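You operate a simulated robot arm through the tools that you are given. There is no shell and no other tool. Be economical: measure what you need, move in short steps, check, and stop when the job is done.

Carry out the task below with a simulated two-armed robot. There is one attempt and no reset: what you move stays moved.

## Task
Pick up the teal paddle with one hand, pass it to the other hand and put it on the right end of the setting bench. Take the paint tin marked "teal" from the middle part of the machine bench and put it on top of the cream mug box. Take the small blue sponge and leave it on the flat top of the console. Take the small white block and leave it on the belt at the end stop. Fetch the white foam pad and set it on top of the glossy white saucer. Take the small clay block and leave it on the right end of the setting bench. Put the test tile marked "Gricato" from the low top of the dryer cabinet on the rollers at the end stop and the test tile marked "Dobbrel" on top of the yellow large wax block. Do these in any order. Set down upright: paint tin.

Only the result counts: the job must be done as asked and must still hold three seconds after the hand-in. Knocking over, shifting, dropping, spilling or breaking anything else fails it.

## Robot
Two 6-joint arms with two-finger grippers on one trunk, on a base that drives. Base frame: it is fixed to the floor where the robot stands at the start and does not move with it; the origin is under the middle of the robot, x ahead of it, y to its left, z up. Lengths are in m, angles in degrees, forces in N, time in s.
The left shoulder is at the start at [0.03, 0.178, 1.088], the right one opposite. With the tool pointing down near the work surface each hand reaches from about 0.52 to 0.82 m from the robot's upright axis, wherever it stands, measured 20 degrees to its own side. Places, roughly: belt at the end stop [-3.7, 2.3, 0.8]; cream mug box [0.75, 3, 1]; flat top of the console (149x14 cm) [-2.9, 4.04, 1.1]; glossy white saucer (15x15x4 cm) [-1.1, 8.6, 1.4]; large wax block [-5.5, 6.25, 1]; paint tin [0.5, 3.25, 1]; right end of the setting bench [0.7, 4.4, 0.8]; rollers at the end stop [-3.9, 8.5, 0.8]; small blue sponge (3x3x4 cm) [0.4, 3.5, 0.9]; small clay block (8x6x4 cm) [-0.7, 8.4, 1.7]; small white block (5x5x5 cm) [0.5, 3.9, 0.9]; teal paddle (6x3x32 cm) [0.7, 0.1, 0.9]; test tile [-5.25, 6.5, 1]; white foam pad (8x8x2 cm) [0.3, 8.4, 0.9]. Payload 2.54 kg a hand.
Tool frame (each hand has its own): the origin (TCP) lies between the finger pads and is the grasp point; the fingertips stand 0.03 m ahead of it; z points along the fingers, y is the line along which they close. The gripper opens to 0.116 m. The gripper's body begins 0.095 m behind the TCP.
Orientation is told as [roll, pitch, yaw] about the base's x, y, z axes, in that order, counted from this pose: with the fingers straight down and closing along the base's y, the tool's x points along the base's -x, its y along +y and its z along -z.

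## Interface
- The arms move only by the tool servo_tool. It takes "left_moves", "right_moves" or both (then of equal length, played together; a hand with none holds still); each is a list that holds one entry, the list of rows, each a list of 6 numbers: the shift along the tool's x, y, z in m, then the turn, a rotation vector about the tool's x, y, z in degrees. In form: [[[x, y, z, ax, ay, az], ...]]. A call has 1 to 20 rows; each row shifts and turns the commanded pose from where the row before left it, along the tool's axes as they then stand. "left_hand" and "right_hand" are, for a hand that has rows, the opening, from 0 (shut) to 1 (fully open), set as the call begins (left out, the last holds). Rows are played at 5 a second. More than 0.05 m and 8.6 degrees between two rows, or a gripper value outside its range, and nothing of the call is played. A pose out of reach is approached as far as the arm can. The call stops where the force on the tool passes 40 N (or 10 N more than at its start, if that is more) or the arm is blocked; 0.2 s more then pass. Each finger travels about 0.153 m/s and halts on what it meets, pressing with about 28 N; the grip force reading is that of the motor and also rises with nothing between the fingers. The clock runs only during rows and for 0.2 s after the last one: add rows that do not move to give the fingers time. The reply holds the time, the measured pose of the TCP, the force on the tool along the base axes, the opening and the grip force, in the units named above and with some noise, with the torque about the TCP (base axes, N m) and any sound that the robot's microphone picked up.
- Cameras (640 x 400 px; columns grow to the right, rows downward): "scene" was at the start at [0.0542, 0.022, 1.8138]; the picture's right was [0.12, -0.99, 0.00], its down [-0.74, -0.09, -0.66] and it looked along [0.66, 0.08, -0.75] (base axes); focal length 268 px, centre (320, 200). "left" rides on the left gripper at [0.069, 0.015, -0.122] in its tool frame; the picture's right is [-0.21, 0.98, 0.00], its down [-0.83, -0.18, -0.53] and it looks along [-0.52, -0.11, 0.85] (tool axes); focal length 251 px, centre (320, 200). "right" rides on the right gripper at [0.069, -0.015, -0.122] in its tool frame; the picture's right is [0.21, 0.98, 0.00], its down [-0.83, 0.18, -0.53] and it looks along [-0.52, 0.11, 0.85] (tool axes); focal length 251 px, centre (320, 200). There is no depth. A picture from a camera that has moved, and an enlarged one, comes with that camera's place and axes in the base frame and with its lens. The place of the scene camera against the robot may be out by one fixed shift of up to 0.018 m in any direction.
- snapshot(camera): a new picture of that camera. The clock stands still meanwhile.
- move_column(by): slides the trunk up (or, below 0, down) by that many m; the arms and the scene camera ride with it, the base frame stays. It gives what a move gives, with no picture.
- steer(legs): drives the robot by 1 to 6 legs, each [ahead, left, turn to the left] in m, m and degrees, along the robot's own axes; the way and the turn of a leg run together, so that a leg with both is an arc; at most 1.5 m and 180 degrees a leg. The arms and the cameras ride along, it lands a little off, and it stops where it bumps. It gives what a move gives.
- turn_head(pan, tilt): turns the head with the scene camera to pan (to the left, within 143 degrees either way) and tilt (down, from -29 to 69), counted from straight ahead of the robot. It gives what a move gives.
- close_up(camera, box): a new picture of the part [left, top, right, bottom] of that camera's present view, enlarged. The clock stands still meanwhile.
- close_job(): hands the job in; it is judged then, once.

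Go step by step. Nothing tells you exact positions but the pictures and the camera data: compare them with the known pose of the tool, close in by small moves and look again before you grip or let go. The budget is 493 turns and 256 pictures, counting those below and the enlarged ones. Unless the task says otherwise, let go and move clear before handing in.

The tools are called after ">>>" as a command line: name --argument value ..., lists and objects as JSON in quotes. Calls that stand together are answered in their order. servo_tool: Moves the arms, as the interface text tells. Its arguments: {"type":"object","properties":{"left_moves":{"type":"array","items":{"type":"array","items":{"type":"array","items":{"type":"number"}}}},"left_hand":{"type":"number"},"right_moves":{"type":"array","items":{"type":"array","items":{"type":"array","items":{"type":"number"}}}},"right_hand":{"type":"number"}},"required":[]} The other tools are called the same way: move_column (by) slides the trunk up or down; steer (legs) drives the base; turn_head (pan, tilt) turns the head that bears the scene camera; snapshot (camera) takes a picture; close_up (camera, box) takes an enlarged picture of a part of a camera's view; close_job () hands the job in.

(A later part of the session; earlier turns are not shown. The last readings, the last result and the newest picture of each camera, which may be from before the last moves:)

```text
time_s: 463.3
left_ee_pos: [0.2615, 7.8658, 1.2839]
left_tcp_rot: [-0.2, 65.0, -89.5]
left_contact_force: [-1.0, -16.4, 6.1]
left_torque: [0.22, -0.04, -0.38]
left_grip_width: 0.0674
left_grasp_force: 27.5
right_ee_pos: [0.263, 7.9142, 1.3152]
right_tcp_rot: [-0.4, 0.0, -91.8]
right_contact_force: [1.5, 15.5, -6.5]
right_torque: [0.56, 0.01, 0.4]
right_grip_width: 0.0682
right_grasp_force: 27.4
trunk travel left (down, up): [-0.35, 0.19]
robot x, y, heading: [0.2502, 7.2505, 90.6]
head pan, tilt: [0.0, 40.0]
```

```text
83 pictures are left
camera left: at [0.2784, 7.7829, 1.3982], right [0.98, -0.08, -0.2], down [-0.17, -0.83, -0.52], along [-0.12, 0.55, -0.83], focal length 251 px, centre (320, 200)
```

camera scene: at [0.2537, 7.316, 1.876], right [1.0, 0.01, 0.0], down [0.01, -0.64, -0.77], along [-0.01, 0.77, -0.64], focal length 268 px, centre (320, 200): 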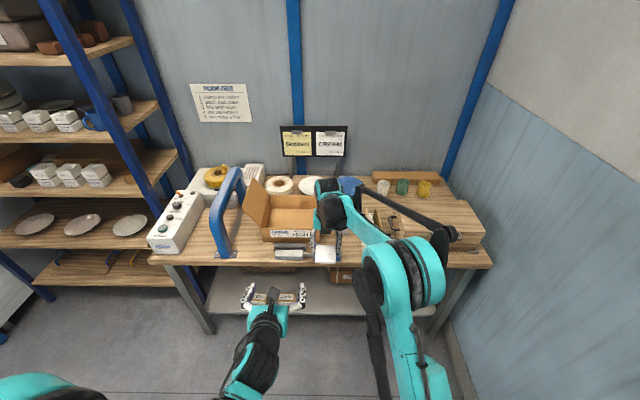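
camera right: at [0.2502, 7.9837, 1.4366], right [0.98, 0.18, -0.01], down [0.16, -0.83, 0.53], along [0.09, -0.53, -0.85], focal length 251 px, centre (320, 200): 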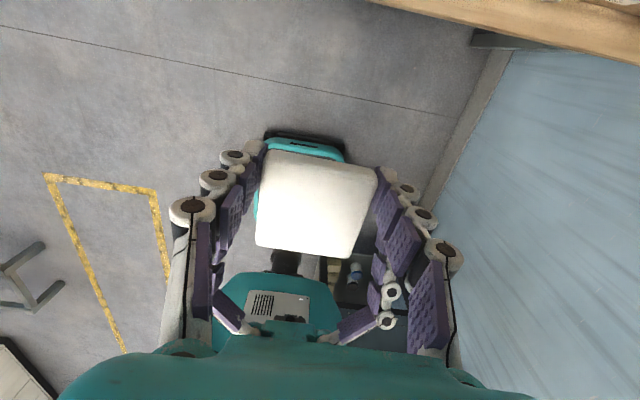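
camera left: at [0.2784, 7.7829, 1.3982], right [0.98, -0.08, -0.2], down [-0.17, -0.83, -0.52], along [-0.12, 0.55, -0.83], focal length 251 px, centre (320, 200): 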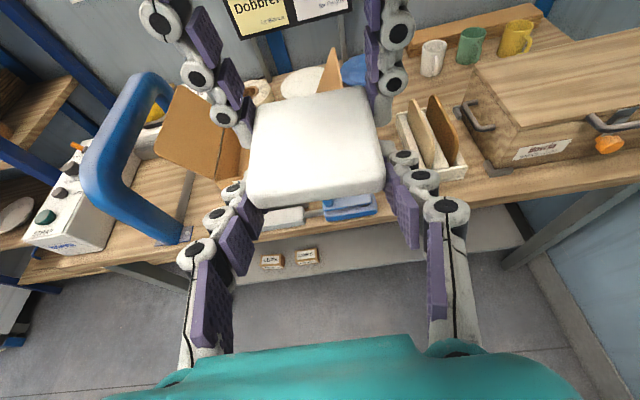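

Both hands hold the pad. I'll open the right hand and lift it away.

>>> servo_tool --right_hand 1 --right_moves '[[[0, 0, 0, 0, 0, 0], [0, 0, 0, 0, 0, 0], [0, 0, 0, 0, 0, 0]]]'

>>> servo_tool --right_moves '[[[0, 0, -0.02, 0, 0, 0], [0, 0, -0.03, 0, 0, 0], [0, 0.02, -0.04, 0, 0, 0], [0, 0.03, -0.03, 0, 0, 0], [0, 0.04, 0, 0, 0, 0], [0, 0.04, 0, 0, 0, 0]]]'

>>> snapshot --camera "left"

```text
time_s: 464.1
left_ee_pos: [0.2628, 7.8654, 1.285]
left_tcp_rot: [-0.3, 65.0, -89.5]
left_contact_force: [-0.1, 0.0, 0.2]
left_torque: [-0.04, -0.02, 0.05]
left_grip_width: 0.0676
left_grasp_force: 28.0
right_ee_pos: [0.262, 7.9129, 1.3146]
right_tcp_rot: [-0.4, -0.1, -91.9]
right_contact_force: [-0.8, 0.6, 0.1]
right_torque: [-0.01, 0.03, -0.01]
right_grip_width: 0.1159
right_grasp_force: 0.1
trunk travel left (down, up): [-0.35, 0.19]
robot x, y, heading: [0.2518, 7.2431, 90.4]
head pan, tilt: [0.0, 40.0]
```

```text
time_s: 465.5
left_ee_pos: [0.2621, 7.865, 1.285]
left_tcp_rot: [-0.2, 65.1, -89.5]
left_contact_force: [0.3, -0.8, 0.8]
left_torque: [-0.01, 0.0, -0.01]
left_grip_width: 0.0678
left_grasp_force: 27.5
right_ee_pos: [0.3736, 7.9065, 1.4341]
right_tcp_rot: [-0.1, 0.0, -93.0]
right_contact_force: [0.5, 0.0, 0.2]
right_torque: [0.04, 0.01, 0.01]
right_grip_width: 0.1159
right_grasp_force: 0.1
right hand out of reach, approached as far as the arm can: row 6
trunk travel left (down, up): [-0.35, 0.19]
robot x, y, heading: [0.2489, 7.2467, 90.7]
head pan, tilt: [0.0, 40.0]
```

```text
82 pictures are left
camera left: at [0.2782, 7.7826, 1.3984], right [0.98, -0.08, -0.2], down [-0.17, -0.83, -0.52], along [-0.12, 0.55, -0.83], focal length 251 px, centre (320, 200)
```

left: 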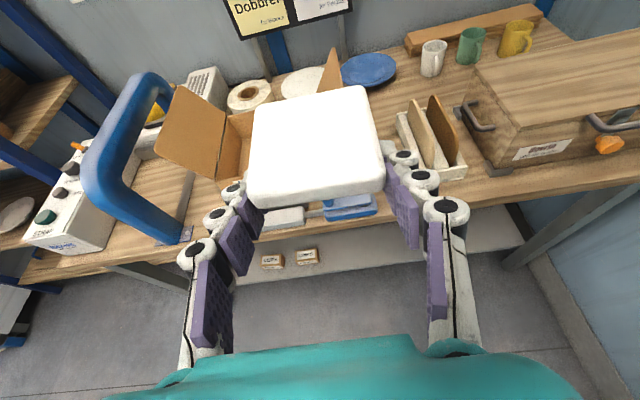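

The pad is in the left hand, level. I'll rotate the right hand back to its normal yaw and retract it.

>>> servo_tool --right_moves '[[[-0.02, 0, 0, 0, 0, 8.2], [0, 0, 0, 0, 0, 8.2], [0, 0, 0, 0, 0, 8.2], [0, 0, 0, 0, 0, 8.2], [0, 0, 0, 0, 0, 8.2], [0, 0, 0, 0, 0, 8.2], [0, 0, 0, 0, 0, 8.2], [0, 0, 0, 0, 0, 8.2], [0, 0, 0, 0, 0, 8.2], [0, 0, 0, 0, 0, 8.2], [0, 0, 0, 0, 0, 8.2], [0, 0, 0, 0, 0, 8.2], [0, 0, 0, 0, 0, 8.2], [0, 0, 0, 0, 0, 8.2], [0, 0, 0, 0, 0, 8.2], [0, 0, 0, 0, 0, 8.2], [0, 0, 0, 0, 0, 8.2], [0, 0, 0, 0, 0, 8.2], [0, 0, 0, 0, 0, 8.2], [0, 0, 0, 0, 0, 8.2]]]'

>>> servo_tool --right_moves '[[[0.03, -0.02, 0, 0, 0, 8], [0.03, -0.02, 0, 0, 0, 6], [0.03, -0.02, 0, 0, 0, 0], [0.03, -0.02, 0, 0, 0, 0], [0.03, 0, 0, 0, 0, 0]]]'

>>> turn_head --pan 40 --tilt 20

>>> snapshot --camera "scene"

```text
time_s: 469.7
left_ee_pos: [0.2633, 7.8656, 1.2844]
left_tcp_rot: [-0.2, 65.0, -89.5]
left_contact_force: [-0.5, -0.5, 0.1]
left_torque: [-0.03, -0.01, -0.01]
left_grip_width: 0.0672
left_grasp_force: 27.7
right_ee_pos: [0.3726, 7.8873, 1.4329]
right_tcp_rot: [0.4, 0.0, 104.1]
right_contact_force: [-0.1, -0.5, 1.0]
right_torque: [-0.01, -0.02, 0.03]
right_grip_width: 0.116
right_grasp_force: 0.0
trunk travel left (down, up): [-0.35, 0.19]
robot x, y, heading: [0.2462, 7.2439, 90.7]
head pan, tilt: [0.0, 40.0]
```

```text
time_s: 470.9
left_ee_pos: [0.2619, 7.8632, 1.2855]
left_tcp_rot: [0.0, 65.1, -89.4]
left_contact_force: [0.4, -0.4, -0.1]
left_torque: [0.0, 0.01, -0.01]
left_grip_width: 0.0677
left_grasp_force: 27.8
right_ee_pos: [0.4612, 7.7446, 1.4333]
right_tcp_rot: [0.4, 0.0, 90.2]
right_contact_force: [-0.2, -0.2, 0.8]
right_torque: [0.05, -0.03, 0.01]
right_grip_width: 0.1161
right_grasp_force: 0.0
trunk travel left (down, up): [-0.35, 0.19]
robot x, y, heading: [0.2469, 7.2432, 90.8]
head pan, tilt: [0.0, 40.0]
```

```text
time_s: 472.0
left_ee_pos: [0.2623, 7.8652, 1.2852]
left_tcp_rot: [-0.2, 65.1, -89.5]
left_contact_force: [-0.4, 0.1, 0.8]
left_torque: [0.05, -0.01, 0.01]
left_grip_width: 0.0674
left_grasp_force: 28.0
right_ee_pos: [0.4629, 7.7461, 1.4323]
right_tcp_rot: [0.4, 0.1, 90.1]
right_contact_force: [0.0, 1.0, -0.2]
right_torque: [0.0, 0.01, -0.02]
right_grip_width: 0.116
right_grasp_force: 0.0
trunk travel left (down, up): [-0.35, 0.19]
robot x, y, heading: [0.2447, 7.2439, 91.0]
head pan, tilt: [40.0, 20.0]
```

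```text
81 pictures are left
camera scene: at [0.1935, 7.2993, 1.9074], right [0.76, 0.65, 0.0], down [0.22, -0.26, -0.94], along [-0.61, 0.71, -0.34], focal length 268 px, centre (320, 200)
```

scene: 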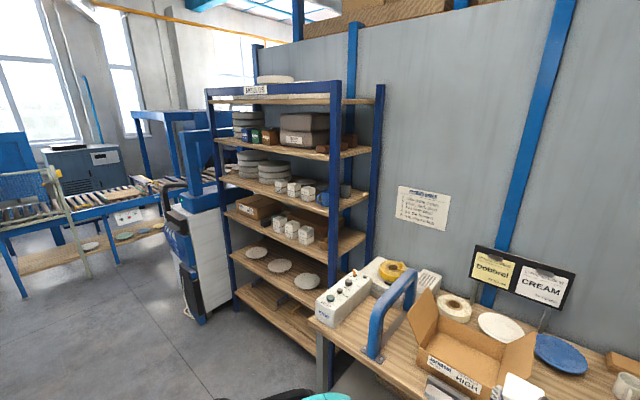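

Now to the saucer. I'll retract the right hand further, raise the column, and strafe in front of the shelf.

>>> servo_tool --right_moves '[[[0.035, 0, 0, 0, 0, 0], [0.035, 0, 0, 0, 0, 0], [0.03, 0, 0, 0, 0, 0]]]'

>>> move_column --by 0.18

>>> steer --legs '[[0, 1.3, -0.8]]'

>>> turn_head --pan 0 --tilt 25

>>> snapshot --camera "scene"

>>> snapshot --camera "left"

```text
time_s: 472.8
left_ee_pos: [0.2613, 7.8653, 1.2855]
left_tcp_rot: [-0.1, 65.1, -89.4]
left_contact_force: [-0.8, -0.9, 0.7]
left_torque: [0.04, -0.01, 0.01]
left_grip_width: 0.0675
left_grasp_force: 28.4
right_ee_pos: [0.464, 7.6419, 1.4343]
right_tcp_rot: [0.4, 0.1, 90.0]
right_contact_force: [-0.2, 0.0, -0.7]
right_torque: [0.0, 0.03, -0.02]
right_grip_width: 0.1162
right_grasp_force: 0.0
trunk travel left (down, up): [-0.35, 0.19]
robot x, y, heading: [0.2505, 7.2449, 90.8]
head pan, tilt: [40.0, 20.0]
```

```text
time_s: 474.8
left_ee_pos: [0.2621, 7.8659, 1.4647]
left_tcp_rot: [-0.1, 65.1, -89.5]
left_contact_force: [0.4, -0.6, -0.6]
left_torque: [0.01, 0.02, 0.0]
left_grip_width: 0.0674
left_grasp_force: 28.2
right_ee_pos: [0.4644, 7.6434, 1.6141]
right_tcp_rot: [0.3, 0.1, 90.2]
right_contact_force: [1.0, -0.2, -0.3]
right_torque: [0.01, -0.03, 0.03]
right_grip_width: 0.116
right_grasp_force: 0.1
trunk travel left (down, up): [-0.53, 0.01]
robot x, y, heading: [0.2458, 7.2468, 90.8]
head pan, tilt: [40.0, 20.0]
```

```text
time_s: 481.3
left_ee_pos: [-1.0374, 7.8605, 1.4645]
left_tcp_rot: [-0.3, 65.1, -90.4]
left_contact_force: [-0.1, 0.2, 0.0]
left_torque: [-0.01, -0.02, -0.05]
left_grip_width: 0.0676
left_grasp_force: 27.6
right_ee_pos: [-0.8396, 7.6345, 1.6132]
right_tcp_rot: [0.5, 0.1, 89.3]
right_contact_force: [0.1, -0.4, -0.2]
right_torque: [0.01, -0.02, 0.02]
right_grip_width: 0.116
right_grasp_force: 0.0
trunk travel left (down, up): [-0.53, 0.01]
robot x, y, heading: [-1.0593, 7.2413, 89.8]
head pan, tilt: [40.0, 20.0]
```

```text
time_s: 482.4
left_ee_pos: [-1.0381, 7.8597, 1.4639]
left_tcp_rot: [-0.2, 65.0, -90.4]
left_contact_force: [1.0, -0.1, -0.4]
left_torque: [-0.01, 0.0, 0.0]
left_grip_width: 0.0673
left_grasp_force: 28.4
right_ee_pos: [-0.8403, 7.6353, 1.6131]
right_tcp_rot: [0.4, 0.1, 89.3]
right_contact_force: [0.3, 0.2, 0.3]
right_torque: [0.05, -0.01, -0.01]
right_grip_width: 0.1162
right_grasp_force: 0.1
trunk travel left (down, up): [-0.53, 0.01]
robot x, y, heading: [-1.0601, 7.2402, 89.9]
head pan, tilt: [0.0, 25.0]
```

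```text
80 pictures are left
camera scene: at [-1.055, 7.3156, 2.0794], right [1.0, 0.0, 0.0], down [0.0, -0.42, -0.91], along [0.0, 0.91, -0.42], focal length 268 px, centre (320, 200)
```

scene: 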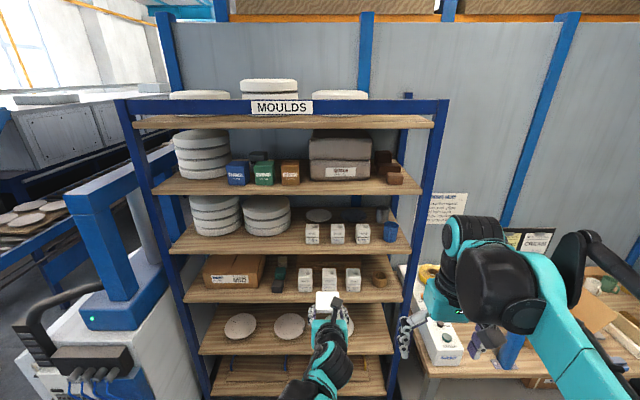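

```text
79 pictures are left
camera left: at [-1.0228, 7.7771, 1.5783], right [0.98, -0.09, -0.2], down [-0.18, -0.83, -0.52], along [-0.11, 0.55, -0.83], focal length 251 px, centre (320, 200)
```

left: 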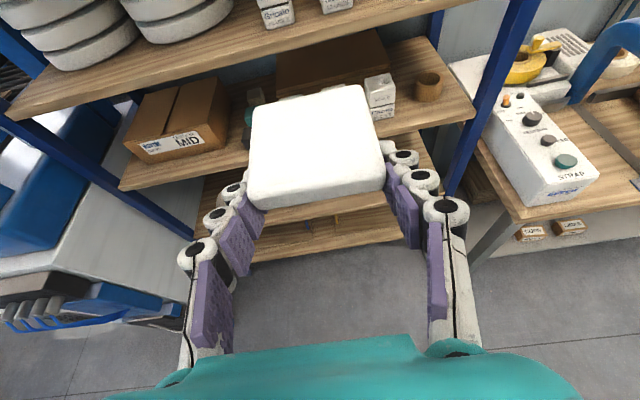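

>>> close_up --camera "scene" --box '[270, 170, 410, 265]'

```text
4.21 times, centred on (340, 218) of scene
camera zoom: at [-1.055, 7.3156, 2.0794], right [1.0, 0.0, 0.0], down [0.0, -0.42, -0.91], along [0.0, 0.91, -0.42], focal length 1127 px, centre (236, 126)
```

zoom: 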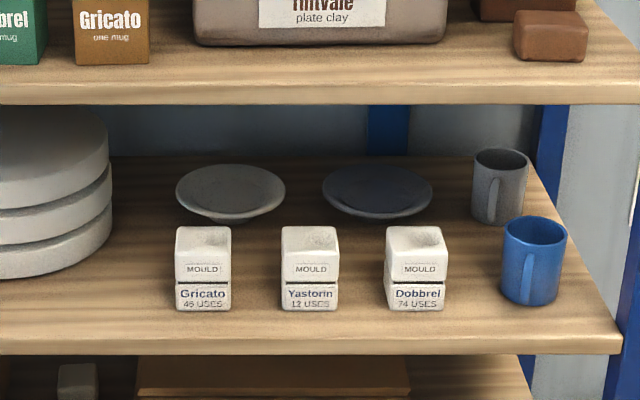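

Scale from the head camera alone is uncertain here. I'll raise the left arm slightly and move closer, using the hand camera to measure the shelf.

>>> servo_tool --left_moves '[[[0.0272, 0, -0.0127, 0, 0, 0], [0.0181, 0, -0.0085, 0, 0, 0]]]'

>>> steer --legs '[[0.22, 0, 0]]'

>>> snapshot --camera "left"

```text
time_s: 483.0
left_ee_pos: [-1.0381, 7.858, 1.5145]
left_tcp_rot: [-0.2, 65.2, -90.3]
left_contact_force: [-0.1, 0.2, -1.0]
left_torque: [-0.01, 0.01, -0.02]
left_grip_width: 0.0673
left_grasp_force: 27.6
right_ee_pos: [-0.8402, 7.6339, 1.6144]
right_tcp_rot: [0.4, 0.1, 89.3]
right_contact_force: [-0.5, -0.9, -0.1]
right_torque: [0.02, 0.04, 0.01]
right_grip_width: 0.1161
right_grasp_force: 0.0
trunk travel left (down, up): [-0.53, 0.01]
robot x, y, heading: [-1.0604, 7.2354, 89.8]
head pan, tilt: [0.0, 25.0]
```

```text
time_s: 484.7
left_ee_pos: [-1.0408, 8.0774, 1.5162]
left_tcp_rot: [-0.2, 65.1, -89.9]
left_contact_force: [0.2, -0.1, -0.5]
left_torque: [0.03, 0.01, -0.01]
left_grip_width: 0.0675
left_grasp_force: 27.6
right_ee_pos: [-0.8426, 7.8537, 1.615]
right_tcp_rot: [0.4, 0.1, 89.6]
right_contact_force: [0.6, -0.2, 0.7]
right_torque: [0.02, 0.0, -0.01]
right_grip_width: 0.1159
right_grasp_force: 0.1
trunk travel left (down, up): [-0.53, 0.01]
robot x, y, heading: [-1.063, 7.4636, 90.0]
head pan, tilt: [0.0, 25.0]
```

```text
77 pictures are left
camera left: at [-1.0253, 7.9947, 1.6289], right [0.98, -0.09, -0.2], down [-0.18, -0.83, -0.52], along [-0.12, 0.55, -0.83], focal length 251 px, centre (320, 200)
```

left: 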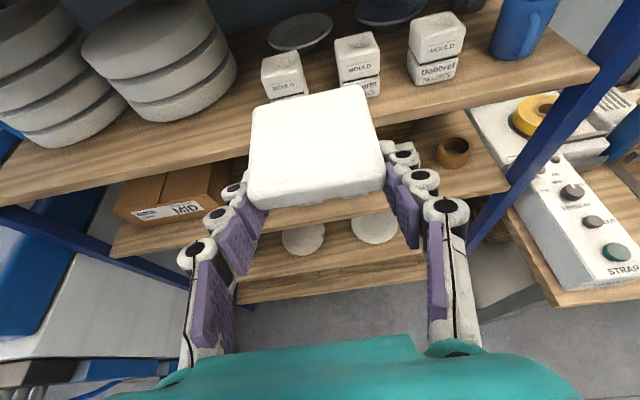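

Combining views gives consistent geometry. The shelf is at z 1.333, boxes are at y 8.386–8.449 with tops at 1.41, and the saucer is at (-1.065, 8.60) with rim ≈ 1.373. The shelf above is at 1.617. I'll set the TCP to z 1.455 and x -1.063, then drive in 0.3 m.

>>> servo_tool --left_moves '[[[-0.0277, -0.011, 0.0129, 0, 0, 0], [-0.0277, -0.011, 0.0129, 0, 0, 0]]]'

>>> steer --legs '[[0.28, 0, 0]]'

>>> snapshot --camera "left"

>>> snapshot --camera "scene"

```text
time_s: 485.3
left_ee_pos: [-1.0643, 8.0793, 1.4535]
left_tcp_rot: [-0.2, 65.0, -90.1]
left_contact_force: [-0.4, -0.4, 0.1]
left_torque: [0.04, -0.01, -0.03]
left_grip_width: 0.0676
left_grasp_force: 28.2
right_ee_pos: [-0.8408, 7.8564, 1.6127]
right_tcp_rot: [0.3, 0.2, 89.7]
right_contact_force: [-0.4, 0.5, -0.7]
right_torque: [-0.02, -0.01, 0.01]
right_grip_width: 0.1161
right_grasp_force: 0.0
trunk travel left (down, up): [-0.53, 0.01]
robot x, y, heading: [-1.062, 7.4631, 90.1]
head pan, tilt: [0.0, 25.0]
```

```text
time_s: 487.2
left_ee_pos: [-1.0643, 8.3553, 1.4547]
left_tcp_rot: [-0.1, 65.0, -90.1]
left_contact_force: [0.3, -0.3, 0.6]
left_torque: [-0.03, 0.03, 0.01]
left_grip_width: 0.0673
left_grasp_force: 28.3
right_ee_pos: [-0.8419, 8.1339, 1.6139]
right_tcp_rot: [0.4, 0.0, 89.6]
right_contact_force: [0.9, -0.7, -0.2]
right_torque: [0.03, -0.02, 0.01]
right_grip_width: 0.1159
right_grasp_force: 0.1
trunk travel left (down, up): [-0.53, 0.01]
robot x, y, heading: [-1.0614, 7.7378, 90.2]
head pan, tilt: [0.0, 25.0]
```

```text
76 pictures are left
camera left: at [-1.0488, 8.2725, 1.5684], right [0.98, -0.09, -0.2], down [-0.18, -0.83, -0.52], along [-0.12, 0.55, -0.83], focal length 251 px, centre (320, 200)
```

left: 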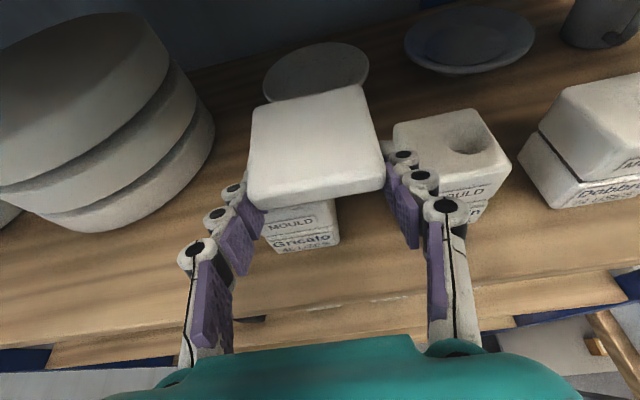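

```text
75 pictures are left
camera scene: at [-1.0556, 7.8121, 2.0794], right [1.0, 0.0, 0.0], down [0.0, -0.42, -0.91], along [0.0, 0.91, -0.42], focal length 268 px, centre (320, 200)
```

scene: 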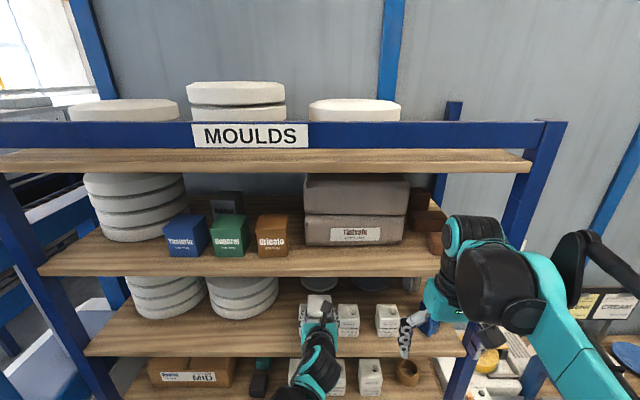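

The saucer is confirmed at (-1.063, 8.61), and everything clears. I'll advance with the arm, level first.

>>> servo_tool --left_moves '[[[0.0106, 0, 0.0227, 0, 0, 0], [0.0106, 0, 0.0227, 0, 0, 0], [0.0106, 0, 0.0227, 0, 0, 0], [0.0106, 0, 0.0227, 0, 0, 0]]]'

>>> snapshot --camera "left"

>>> close_up --camera "scene" --box '[240, 240, 440, 400]'

```text
time_s: 488.2
left_ee_pos: [-1.0659, 8.4596, 1.4533]
left_tcp_rot: [-0.2, 65.0, -90.1]
left_contact_force: [-0.2, 0.3, -1.1]
left_torque: [-0.01, 0.03, -0.03]
left_grip_width: 0.0677
left_grasp_force: 28.5
right_ee_pos: [-0.8424, 8.1349, 1.6125]
right_tcp_rot: [0.4, 0.0, 89.4]
right_contact_force: [-0.8, 1.1, 0.0]
right_torque: [-0.07, 0.01, 0.01]
right_grip_width: 0.1161
right_grasp_force: 0.1
trunk travel left (down, up): [-0.53, 0.01]
robot x, y, heading: [-1.0624, 7.7406, 90.2]
head pan, tilt: [0.0, 25.0]
```

```text
74 pictures are left
camera left: at [-1.0497, 8.3752, 1.5669], right [0.98, -0.09, -0.2], down [-0.18, -0.83, -0.52], along [-0.12, 0.55, -0.83], focal length 251 px, centre (320, 200)
```

left: 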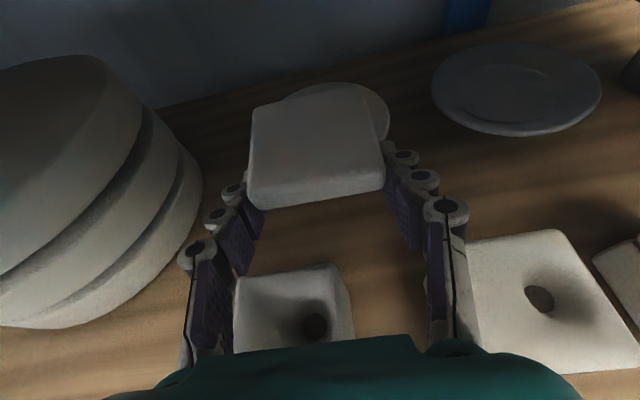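

```text
2.50 times, centred on (340, 320) of scene
camera zoom: at [-1.0556, 7.8156, 2.0793], right [1.0, 0.0, 0.0], down [0.0, -0.42, -0.91], along [0.0, 0.91, -0.42], focal length 669 px, centre (270, -100)
```

zoom: 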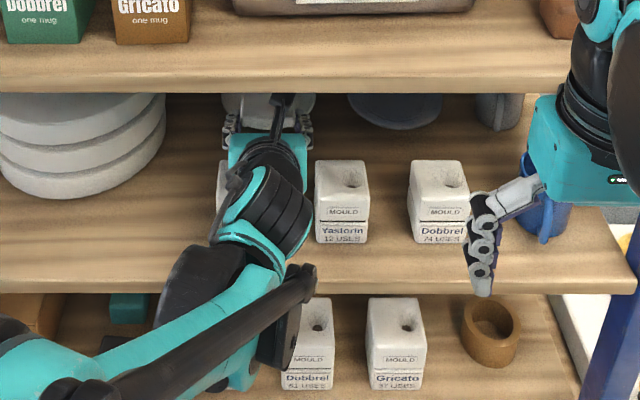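

The approach is clear, so I'll advance the last 11 cm while descending gently.

>>> servo_tool --left_moves '[[[0.0106, 0, 0.0227, 0, 0, 0], [0.0016, 0.001, 0.0296, 0, 0, 0], [0.0016, 0.001, 0.0296, 0, 0, 0], [0.0016, 0, 0.0296, 0, 0, 0]]]'

>>> snapshot --camera "left"

```text
time_s: 489.2
left_ee_pos: [-1.0632, 8.5673, 1.4178]
left_tcp_rot: [-0.3, 65.0, -90.0]
left_contact_force: [-0.8, 0.4, -0.5]
left_torque: [-0.01, -0.03, 0.01]
left_grip_width: 0.0674
left_grasp_force: 27.8
right_ee_pos: [-0.8415, 8.1363, 1.6135]
right_tcp_rot: [0.4, 0.2, 89.5]
right_contact_force: [0.4, 1.0, -1.0]
right_torque: [-0.01, -0.04, 0.01]
right_grip_width: 0.1157
right_grasp_force: 0.1
trunk travel left (down, up): [-0.53, 0.01]
robot x, y, heading: [-1.06, 7.7363, 89.9]
head pan, tilt: [0.0, 25.0]
```

```text
72 pictures are left
camera left: at [-1.0472, 8.4855, 1.5322], right [0.98, -0.09, -0.2], down [-0.18, -0.83, -0.52], along [-0.12, 0.55, -0.83], focal length 251 px, centre (320, 200)
```

left: 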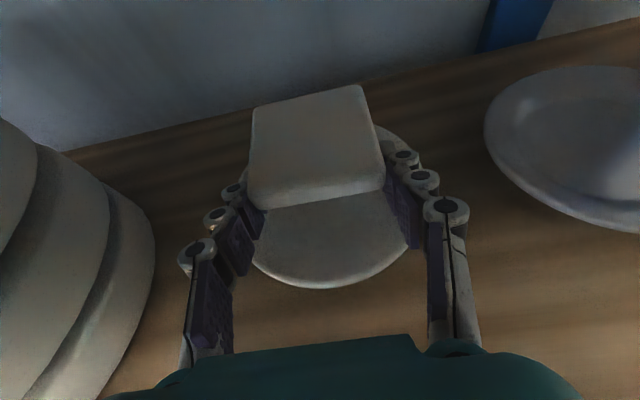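

The pad is centred over the saucer. I'll lower vertically in small steps.

>>> servo_tool --left_moves '[[[-0.0063, 0.002, 0.003, 0, 0, 0], [-0.0063, 0.002, 0.003, 0, 0, 0], [-0.0054, 0, 0.0025, 0, 0, 0]]]'

>>> servo_tool --left_moves '[[[-0.0036, 0, 0.0017, 0, 0, 0], [-0.0036, 0, 0.0017, 0, 0, 0]]]'

>>> snapshot --camera "left"

```text
time_s: 489.8
left_ee_pos: [-1.06, 8.5653, 1.4157]
left_tcp_rot: [-0.6, 65.5, -90.6]
left_contact_force: [-2.1, 1.3, 20.0]
left_torque: [-2.78, 0.12, -0.27]
left_grip_width: 0.0672
left_grasp_force: 28.3
right_ee_pos: [-0.8429, 8.133, 1.6156]
right_tcp_rot: [0.4, 0.0, 89.6]
right_contact_force: [-0.8, -0.1, 0.9]
right_torque: [-0.02, 0.02, 0.01]
right_grip_width: 0.1159
right_grasp_force: 0.1
trunk travel left (down, up): [-0.53, 0.01]
robot x, y, heading: [-1.0618, 7.7386, 90.2]
head pan, tilt: [0.0, 25.0]
stopped in row 2 (left hand): the force on the tool passed its limit at 56 N (the readings are from after the stop); the commanded pose is now the measured one
```

```text
time_s: 490.1
left_ee_pos: [-1.0603, 8.5661, 1.416]
left_tcp_rot: [-0.8, 65.5, -90.8]
left_contact_force: [-0.6, -1.1, 22.5]
left_torque: [-3.1, 0.21, -0.03]
left_grip_width: 0.0673
left_grasp_force: 28.1
right_ee_pos: [-0.8412, 8.1327, 1.6139]
right_tcp_rot: [0.3, 0.0, 89.5]
right_contact_force: [-0.3, 0.2, 0.3]
right_torque: [-0.01, -0.02, -0.03]
right_grip_width: 0.1159
right_grasp_force: 0.1
trunk travel left (down, up): [-0.53, 0.01]
robot x, y, heading: [-1.064, 7.7374, 90.0]
head pan, tilt: [0.0, 25.0]
stopped in row 1 (left hand): the force on the tool passed its limit at 48 N (the readings are from after the stop); the commanded pose is now the measured one
```

```text
71 pictures are left
camera left: at [-1.0449, 8.4821, 1.5288], right [0.98, -0.09, -0.2], down [-0.19, -0.83, -0.53], along [-0.12, 0.56, -0.82], focal length 251 px, centre (320, 200)
```

left: 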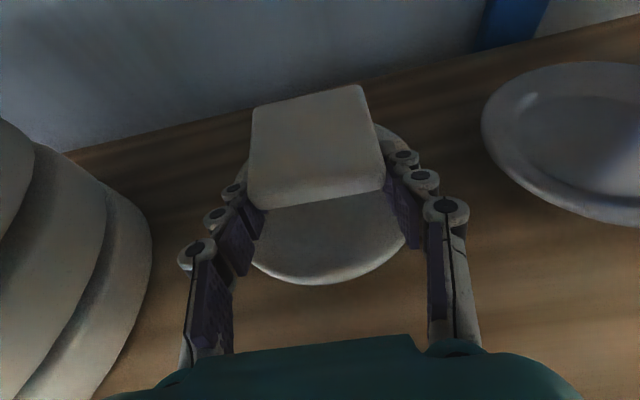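

Torque shows the gripper body touched the mould box about 14 cm behind the TCP. I'll raise, tilt the tool 8° steeper to lift the rear, and then lower a little.

>>> servo_tool --left_moves '[[[0.0136, 0, -0.0063, 0, 0, 0]]]'

>>> servo_tool --left_moves '[[[0, 0, 0, 0, -4, 0], [0, 0, 0, 0, -4, 0]]]'

>>> snapshot --camera "left"

>>> close_up --camera "scene" --box '[240, 240, 440, 400]'

```text
time_s: 490.5
left_ee_pos: [-1.06, 8.5676, 1.4283]
left_tcp_rot: [-0.7, 65.3, -90.7]
left_contact_force: [0.0, -0.6, -0.2]
left_torque: [-0.02, 0.0, 0.01]
left_grip_width: 0.0674
left_grasp_force: 28.1
right_ee_pos: [-0.8416, 8.1338, 1.6135]
right_tcp_rot: [0.4, 0.1, 89.5]
right_contact_force: [0.3, 0.5, 0.3]
right_torque: [0.04, 0.01, -0.01]
right_grip_width: 0.1161
right_grasp_force: 0.1
trunk travel left (down, up): [-0.53, 0.01]
robot x, y, heading: [-1.0637, 7.7413, 90.3]
head pan, tilt: [0.0, 25.0]
```

```text
time_s: 491.1
left_ee_pos: [-1.0607, 8.5673, 1.4282]
left_tcp_rot: [-0.6, 57.5, -90.5]
left_contact_force: [0.5, -0.3, 0.2]
left_torque: [-0.02, 0.01, 0.0]
left_grip_width: 0.0675
left_grasp_force: 27.7
right_ee_pos: [-0.8415, 8.1356, 1.6146]
right_tcp_rot: [0.4, 0.1, 89.4]
right_contact_force: [-0.5, 0.4, 0.2]
right_torque: [0.01, 0.0, 0.03]
right_grip_width: 0.1161
right_grasp_force: 0.2
trunk travel left (down, up): [-0.53, 0.01]
robot x, y, heading: [-1.0616, 7.7403, 89.9]
head pan, tilt: [0.0, 25.0]
```

```text
70 pictures are left
camera left: at [-1.0444, 8.5005, 1.5519], right [0.98, -0.12, -0.19], down [-0.18, -0.89, -0.41], along [-0.12, 0.43, -0.89], focal length 251 px, centre (320, 200)
```

left: 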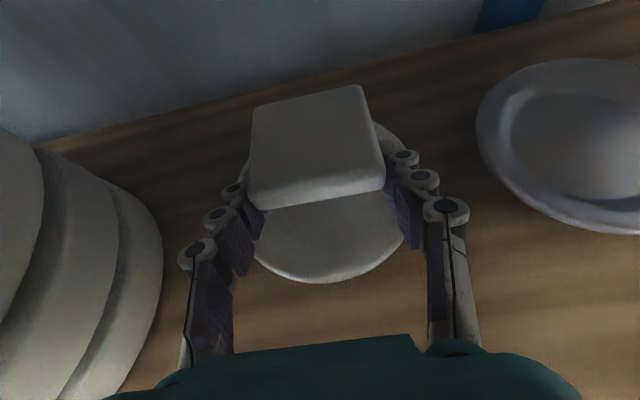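

```text
2.50 times, centred on (340, 320) of scene
camera zoom: at [-1.0558, 7.8146, 2.0793], right [1.0, 0.0, 0.0], down [0.0, -0.42, -0.91], along [0.0, 0.91, -0.42], focal length 669 px, centre (270, -100)
```

zoom: 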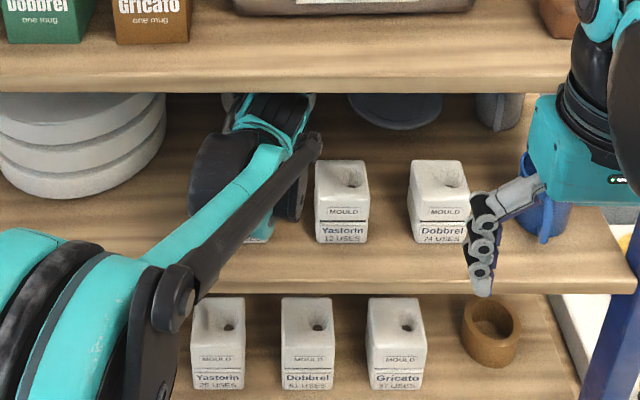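

No contact now. I'll lower gently in 4 mm steps, watching the force.

>>> servo_tool --left_moves '[[[-0.0042, 0, 0.0027, 0, 0, 0], [-0.0042, 0, 0.0027, 0, 0, 0]]]'

>>> servo_tool --left_moves '[[[-0.0042, 0, 0.0027, 0, 0, 0], [-0.0025, 0, 0.0016, 0, 0, 0]]]'

```text
time_s: 491.7
left_ee_pos: [-1.061, 8.5685, 1.4178]
left_tcp_rot: [-0.6, 57.4, -90.5]
left_contact_force: [0.8, 0.0, -0.4]
left_torque: [0.0, -0.01, -0.02]
left_grip_width: 0.0675
left_grasp_force: 27.6
right_ee_pos: [-0.8424, 8.1351, 1.614]
right_tcp_rot: [0.4, 0.2, 89.5]
right_contact_force: [-0.4, 0.3, 0.2]
right_torque: [0.0, 0.01, -0.01]
right_grip_width: 0.1161
right_grasp_force: 0.0
trunk travel left (down, up): [-0.53, 0.01]
robot x, y, heading: [-1.0631, 7.737, 90.2]
head pan, tilt: [0.0, 25.0]
```

```text
time_s: 492.3
left_ee_pos: [-1.0621, 8.5681, 1.4099]
left_tcp_rot: [-0.6, 57.4, -90.6]
left_contact_force: [-0.1, 0.8, 0.7]
left_torque: [0.02, 0.0, 0.0]
left_grip_width: 0.0672
left_grasp_force: 27.7
right_ee_pos: [-0.8424, 8.1356, 1.6146]
right_tcp_rot: [0.4, 0.1, 89.5]
right_contact_force: [0.0, 0.3, 0.1]
right_torque: [-0.01, 0.02, 0.01]
right_grip_width: 0.1159
right_grasp_force: 0.1
trunk travel left (down, up): [-0.53, 0.01]
robot x, y, heading: [-1.0632, 7.7397, 90.0]
head pan, tilt: [0.0, 25.0]
```

>>> servo_tool --left_moves '[[[-0.0025, 0, 0.0016, 0, 0, 0], [-0.0025, 0, 0.0016, 0, 0, 0]]]'

>>> servo_tool --left_moves '[[[-0.0025, 0, 0.0016, 0, 0, 0], [-0.0025, 0, 0.0016, 0, 0, 0]]]'

>>> snapshot --camera "left"

```text
time_s: 492.9
left_ee_pos: [-1.0608, 8.5676, 1.4046]
left_tcp_rot: [-0.7, 57.5, -90.5]
left_contact_force: [0.0, 0.1, 0.1]
left_torque: [-0.01, -0.04, -0.01]
left_grip_width: 0.0673
left_grasp_force: 27.8
right_ee_pos: [-0.842, 8.1351, 1.6126]
right_tcp_rot: [0.4, 0.1, 89.5]
right_contact_force: [-0.2, -0.5, 0.6]
right_torque: [-0.03, -0.01, -0.03]
right_grip_width: 0.1162
right_grasp_force: 0.0
trunk travel left (down, up): [-0.53, 0.01]
robot x, y, heading: [-1.0662, 7.7416, 89.9]
head pan, tilt: [0.0, 25.0]
```

```text
time_s: 493.5
left_ee_pos: [-1.0605, 8.5661, 1.3999]
left_tcp_rot: [-0.6, 57.5, -90.6]
left_contact_force: [0.7, 1.9, 5.8]
left_torque: [0.11, -0.17, 0.05]
left_grip_width: 0.0673
left_grasp_force: 28.1
right_ee_pos: [-0.8412, 8.1346, 1.6146]
right_tcp_rot: [0.4, 0.1, 89.5]
right_contact_force: [-0.4, 0.5, 0.4]
right_torque: [0.03, 0.0, -0.03]
right_grip_width: 0.1159
right_grasp_force: 0.0
trunk travel left (down, up): [-0.53, 0.01]
robot x, y, heading: [-1.064, 7.7379, 90.0]
head pan, tilt: [0.0, 25.0]
```

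```text
68 pictures are left
camera left: at [-1.0445, 8.4999, 1.5227], right [0.98, -0.12, -0.19], down [-0.18, -0.89, -0.41], along [-0.12, 0.43, -0.89], focal length 251 px, centre (320, 200)
```

left: 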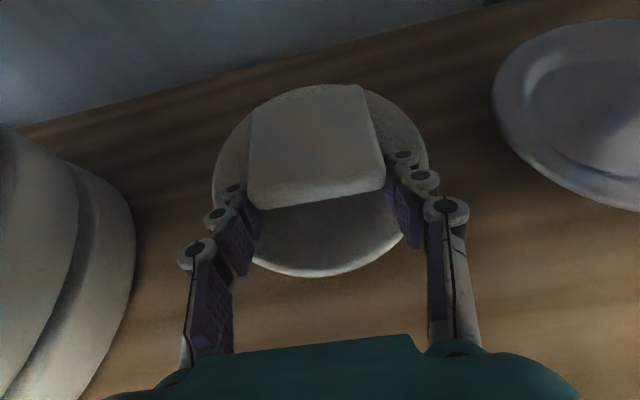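

The pad touched the saucer slightly forward of centre. I'll raise a touch, shift back 1.6 cm, then lower again and release.

>>> servo_tool --left_moves '[[[0.0042, 0, -0.0027, 0, 0, 0], [-0.0043, 0, -0.0067, 0, 0, 0], [-0.0043, 0, -0.0067, 0, 0, 0]]]'

>>> servo_tool --left_moves '[[[-0.0034, 0, 0.0021, 0, 0, 0], [-0.0017, 0, 0.0011, 0, 0, 0]]]'

>>> snapshot --camera "left"

```text
time_s: 494.3
left_ee_pos: [-1.0603, 8.5513, 1.4039]
left_tcp_rot: [-0.5, 57.5, -90.6]
left_contact_force: [-0.3, 0.5, 5.6]
left_torque: [-0.62, -0.01, -0.03]
left_grip_width: 0.0674
left_grasp_force: 28.2
right_ee_pos: [-0.8416, 8.1342, 1.6149]
right_tcp_rot: [0.4, 0.1, 89.4]
right_contact_force: [-0.2, 0.3, 0.4]
right_torque: [0.01, -0.01, 0.02]
right_grip_width: 0.116
right_grasp_force: 0.0
trunk travel left (down, up): [-0.53, 0.01]
robot x, y, heading: [-1.0649, 7.7389, 89.9]
head pan, tilt: [0.0, 25.0]
```

```text
time_s: 494.8
left_ee_pos: [-1.0603, 8.5504, 1.4043]
left_tcp_rot: [-0.8, 57.9, -90.8]
left_contact_force: [0.8, 0.3, 16.6]
left_torque: [-2.15, 0.18, 0.07]
left_grip_width: 0.0675
left_grasp_force: 27.4
right_ee_pos: [-0.8407, 8.1337, 1.6141]
right_tcp_rot: [0.4, 0.0, 89.6]
right_contact_force: [-0.4, -0.1, -0.3]
right_torque: [-0.01, -0.01, -0.01]
right_grip_width: 0.1162
right_grasp_force: 0.0
trunk travel left (down, up): [-0.53, 0.01]
robot x, y, heading: [-1.0597, 7.7402, 90.0]
head pan, tilt: [0.0, 25.0]
stopped in row 2 (left hand): the force on the tool passed its limit at 47 N (the readings are from after the stop); the commanded pose is now the measured one
```

```text
67 pictures are left
camera left: at [-1.0444, 8.4835, 1.527], right [0.97, -0.12, -0.19], down [-0.19, -0.89, -0.41], along [-0.12, 0.44, -0.89], focal length 251 px, centre (320, 200)
```

left: 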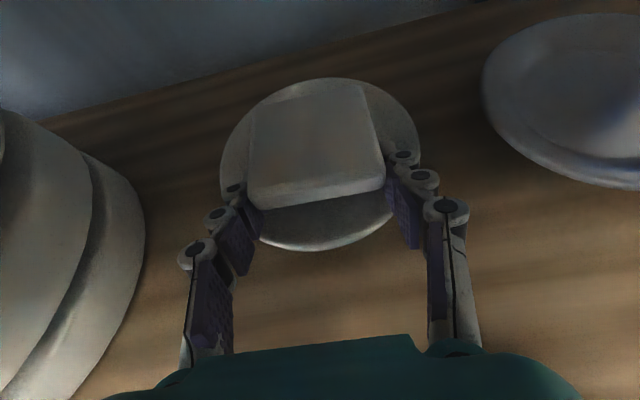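

The pad is well centred and just above the saucer, but the palm touches the box again. I'll raise 4 mm and release the pad here so it settles onto the saucer.

>>> servo_tool --left_moves '[[[0.0042, 0, -0.0027, 0, 0, 0], [0, 0, 0, 0, 0, 0]]]'

>>> servo_tool --left_hand 0.85 --left_moves '[[[0, 0, 0, 0, 0, 0], [0, 0, 0, 0, 0, 0], [0, 0, 0, 0, 0, 0]]]'

>>> snapshot --camera "left"

```text
time_s: 495.4
left_ee_pos: [-1.0599, 8.551, 1.4085]
left_tcp_rot: [-0.7, 57.8, -90.8]
left_contact_force: [0.7, 0.1, -0.2]
left_torque: [0.0, 0.01, 0.03]
left_grip_width: 0.0674
left_grasp_force: 27.7
right_ee_pos: [-0.8419, 8.135, 1.6141]
right_tcp_rot: [0.4, 0.1, 89.5]
right_contact_force: [0.6, 0.3, 0.0]
right_torque: [0.04, 0.0, 0.01]
right_grip_width: 0.1161
right_grasp_force: 0.1
trunk travel left (down, up): [-0.53, 0.01]
robot x, y, heading: [-1.0608, 7.7401, 90.1]
head pan, tilt: [0.0, 25.0]
```

```text
time_s: 496.2
left_ee_pos: [-1.06, 8.5528, 1.4077]
left_tcp_rot: [-0.7, 57.7, -90.7]
left_contact_force: [0.5, -0.1, 0.4]
left_torque: [0.01, -0.02, -0.02]
left_grip_width: 0.0986
left_grasp_force: 0.0
right_ee_pos: [-0.8412, 8.1356, 1.6139]
right_tcp_rot: [0.4, 0.2, 89.4]
right_contact_force: [0.1, 0.0, 1.0]
right_torque: [0.0, 0.0, -0.01]
right_grip_width: 0.1162
right_grasp_force: 0.1
trunk travel left (down, up): [-0.53, 0.01]
robot x, y, heading: [-1.0602, 7.7423, 89.8]
head pan, tilt: [0.0, 25.0]
```

```text
66 pictures are left
camera left: at [-1.0443, 8.4852, 1.5305], right [0.98, -0.12, -0.19], down [-0.19, -0.89, -0.41], along [-0.12, 0.44, -0.89], focal length 251 px, centre (320, 200)
```

left: 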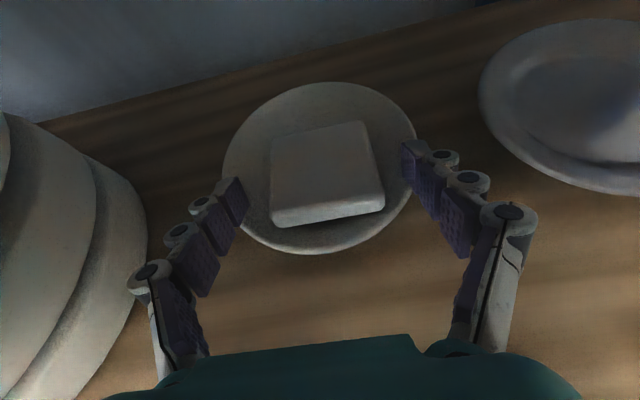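

The pad rests on the saucer. I'll withdraw carefully: rise slightly, flatten the pitch, then back out while rising over the boxes.

>>> servo_tool --left_moves '[[[0.0067, 0, -0.0043, 0, 0, 0], [0.0067, 0, -0.0043, 0, 0, 0], [0, 0, 0, 0, 4, 0], [0, 0, 0, 0, 3.5, 0]]]'

>>> servo_tool --left_moves '[[[-0.0025, 0, -0.0264, 0, 0, 0], [-0.0025, 0, -0.0264, 0, 0, 0], [-0.0025, 0, -0.0264, 0, 0, 0], [-0.0025, 0, -0.0264, 0, 0, 0], [-0.0106, 0, -0.0227, 0, 0, 0], [-0.0106, 0, -0.0227, 0, 0, 0], [-0.0106, 0, -0.0227, 0, 0, 0], [-0.0106, 0, -0.0227, 0, 0, 0]]]'

>>> snapshot --camera "left"

```text
time_s: 497.2
left_ee_pos: [-1.0601, 8.5534, 1.4239]
left_tcp_rot: [-0.9, 65.3, -91.1]
left_contact_force: [0.5, -0.1, -0.1]
left_torque: [-0.04, -0.02, 0.03]
left_grip_width: 0.0986
left_grasp_force: 0.1
right_ee_pos: [-0.8411, 8.1354, 1.6143]
right_tcp_rot: [0.5, 0.1, 89.4]
right_contact_force: [0.7, 0.0, 0.1]
right_torque: [0.05, -0.01, -0.02]
right_grip_width: 0.1161
right_grasp_force: 0.1
trunk travel left (down, up): [-0.53, 0.01]
robot x, y, heading: [-1.0642, 7.7373, 90.1]
head pan, tilt: [0.0, 25.0]
```

```text
time_s: 499.0
left_ee_pos: [-1.0585, 8.351, 1.4597]
left_tcp_rot: [-0.8, 65.2, -91.1]
left_contact_force: [0.2, 0.4, 0.4]
left_torque: [0.02, 0.01, 0.02]
left_grip_width: 0.0987
left_grasp_force: 0.1
right_ee_pos: [-0.8422, 8.1345, 1.6138]
right_tcp_rot: [0.3, 0.0, 89.4]
right_contact_force: [0.4, -1.0, -0.3]
right_torque: [-0.01, -0.02, 0.02]
right_grip_width: 0.1161
right_grasp_force: 0.0
trunk travel left (down, up): [-0.53, 0.01]
robot x, y, heading: [-1.0617, 7.7383, 90.1]
head pan, tilt: [0.0, 25.0]
```

```text
65 pictures are left
camera left: at [-1.0438, 8.2671, 1.5724], right [0.98, -0.09, -0.2], down [-0.19, -0.83, -0.53], along [-0.12, 0.55, -0.83], focal length 251 px, centre (320, 200)
```

left: 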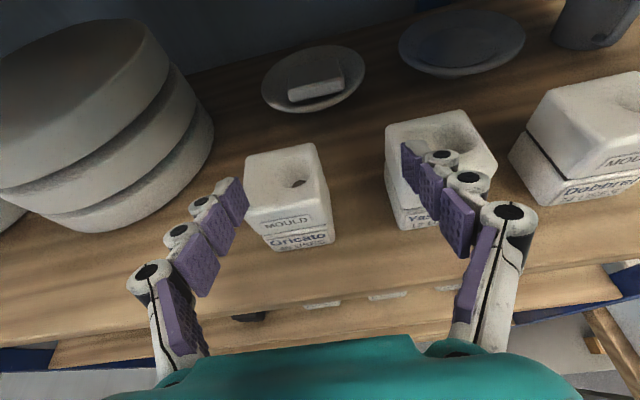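

The pad sits on the saucer and the boxes are in place. I'll back out, then move to the clay block at about (-0.73, 8.42) on the shelf above.

>>> steer --legs '[[-0.35, 0, 0], [0, -0.33, 0]]'

>>> servo_tool --left_hand 1 --left_moves '[[[0.0362, 0, -0.0169, 0, 0, 0], [0.0362, 0, -0.0169, 0, 0, 0], [0.0362, 0, -0.0169, 0, 0, 0], [0.0362, 0, -0.0169, 0, 0, 0], [0.0362, 0, -0.0169, 0, 0, 0], [0.0272, 0, -0.0127, 0, 0, 0]]]'

>>> snapshot --camera "left"

>>> snapshot --camera "scene"

```text
time_s: 503.1
left_ee_pos: [-0.7282, 8.0019, 1.4591]
left_tcp_rot: [-0.8, 65.1, -90.4]
left_contact_force: [-0.8, 0.3, -0.6]
left_torque: [0.03, -0.01, -0.01]
left_grip_width: 0.0985
left_grasp_force: 0.1
right_ee_pos: [-0.5096, 7.7881, 1.615]
right_tcp_rot: [0.3, 0.1, 90.1]
right_contact_force: [0.1, 0.2, 0.3]
right_torque: [0.03, -0.04, 0.02]
right_grip_width: 0.116
right_grasp_force: 0.0
trunk travel left (down, up): [-0.53, 0.01]
robot x, y, heading: [-0.7232, 7.3943, 90.3]
head pan, tilt: [0.0, 25.0]
```

```text
time_s: 504.4
left_ee_pos: [-0.7232, 8.0013, 1.6887]
left_tcp_rot: [-0.8, 65.2, -90.6]
left_contact_force: [-0.5, -0.6, -0.4]
left_torque: [-0.02, 0.04, 0.02]
left_grip_width: 0.1157
left_grasp_force: 0.1
right_ee_pos: [-0.5067, 7.7869, 1.614]
right_tcp_rot: [0.3, 0.2, 90.0]
right_contact_force: [0.7, 0.5, 0.5]
right_torque: [0.0, -0.03, -0.05]
right_grip_width: 0.1159
right_grasp_force: 0.1
trunk travel left (down, up): [-0.53, 0.01]
robot x, y, heading: [-0.7241, 7.388, 90.2]
head pan, tilt: [0.0, 25.0]
```

```text
64 pictures are left
camera left: at [-0.707, 7.9189, 1.8023], right [0.98, -0.09, -0.2], down [-0.18, -0.83, -0.53], along [-0.12, 0.55, -0.83], focal length 251 px, centre (320, 200)
```

left: 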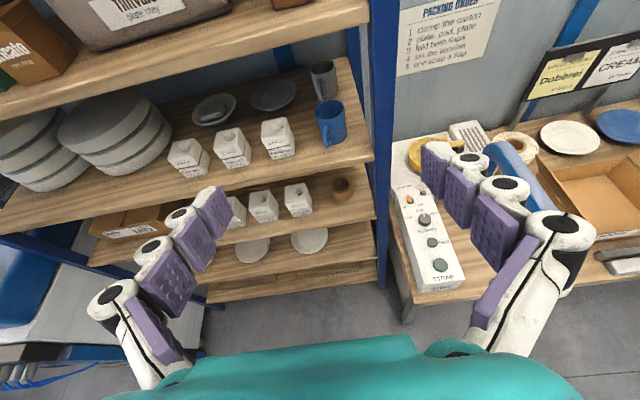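

```text
63 pictures are left
camera scene: at [-0.7179, 7.4651, 2.0794], right [1.0, 0.01, 0.0], down [0.0, -0.42, -0.91], along [-0.01, 0.91, -0.42], focal length 268 px, centre (320, 200)
```

scene: 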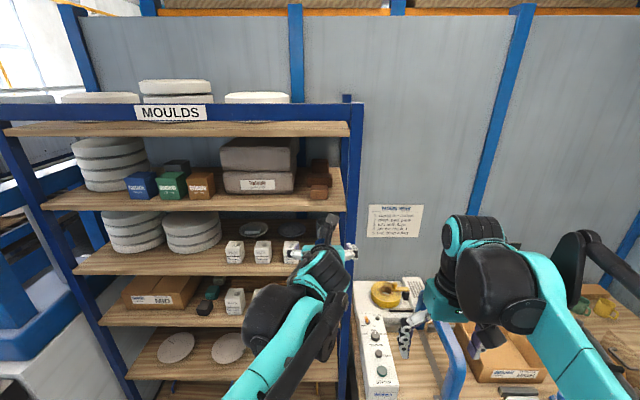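

The clay block is confirmed at (-0.732, 8.39 front). I'll drive in and look with the hand camera.

>>> steer --legs '[[0.29, 0.008, 0]]'

>>> snapshot --camera "left"

```text
time_s: 506.5
left_ee_pos: [-0.7388, 8.2909, 1.6904]
left_tcp_rot: [-0.9, 65.4, -90.2]
left_contact_force: [-0.2, -0.7, 0.6]
left_torque: [-0.01, 0.03, -0.03]
left_grip_width: 0.1159
left_grasp_force: 0.0
right_ee_pos: [-0.5206, 8.0762, 1.6148]
right_tcp_rot: [0.3, -0.1, 90.3]
right_contact_force: [0.3, -1.0, -0.1]
right_torque: [0.04, 0.01, 0.01]
right_grip_width: 0.1161
right_grasp_force: 0.1
trunk travel left (down, up): [-0.53, 0.01]
robot x, y, heading: [-0.7351, 7.6801, 90.9]
head pan, tilt: [0.0, 25.0]
```

```text
62 pictures are left
camera left: at [-0.7215, 8.2074, 1.8025], right [0.98, -0.08, -0.2], down [-0.18, -0.83, -0.53], along [-0.13, 0.55, -0.83], focal length 251 px, centre (320, 200)
```

left: 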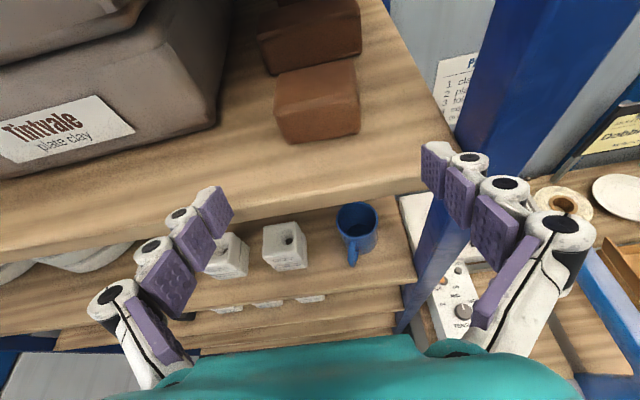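

The small block is at x -0.742, y 8.384–8.446, top at 1.672. I'll advance around it and grip.

>>> servo_tool --left_moves '[[[0.0124, -0.001, 0.0265, 0, 0, 0], [0.0124, -0.001, 0.0265, 0, 0, 0], [0.0124, -0.001, 0.0265, 0, 0, 0], [0.0051, 0, 0.0298, 0, 0, 0], [-0.0073, 0, 0.0034, 0, 0, 0]]]'

>>> snapshot --camera "left"

```text
time_s: 507.7
left_ee_pos: [-0.7439, 8.4102, 1.6745]
left_tcp_rot: [-0.8, 65.3, -90.1]
left_contact_force: [0.5, -0.6, 1.0]
left_torque: [0.01, -0.01, 0.0]
left_grip_width: 0.116
left_grasp_force: 0.1
right_ee_pos: [-0.5207, 8.0777, 1.6142]
right_tcp_rot: [0.5, 0.1, 90.3]
right_contact_force: [-0.5, -0.5, -0.6]
right_torque: [-0.01, -0.01, 0.0]
right_grip_width: 0.116
right_grasp_force: 0.1
trunk travel left (down, up): [-0.53, 0.01]
robot x, y, heading: [-0.7355, 7.6815, 90.7]
head pan, tilt: [0.0, 25.0]
```

```text
61 pictures are left
camera left: at [-0.7265, 8.3266, 1.7867], right [0.98, -0.08, -0.2], down [-0.18, -0.83, -0.53], along [-0.13, 0.55, -0.83], focal length 251 px, centre (320, 200)
```

left: 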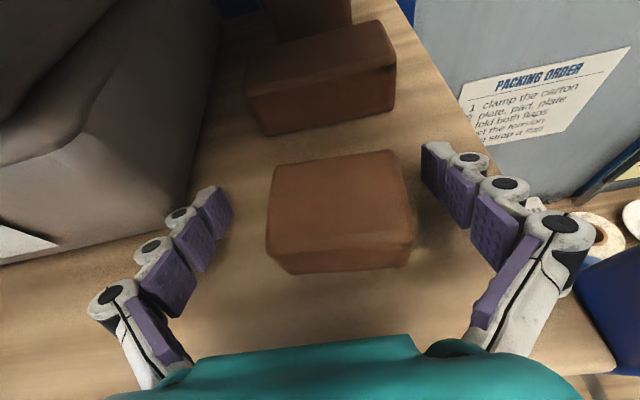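

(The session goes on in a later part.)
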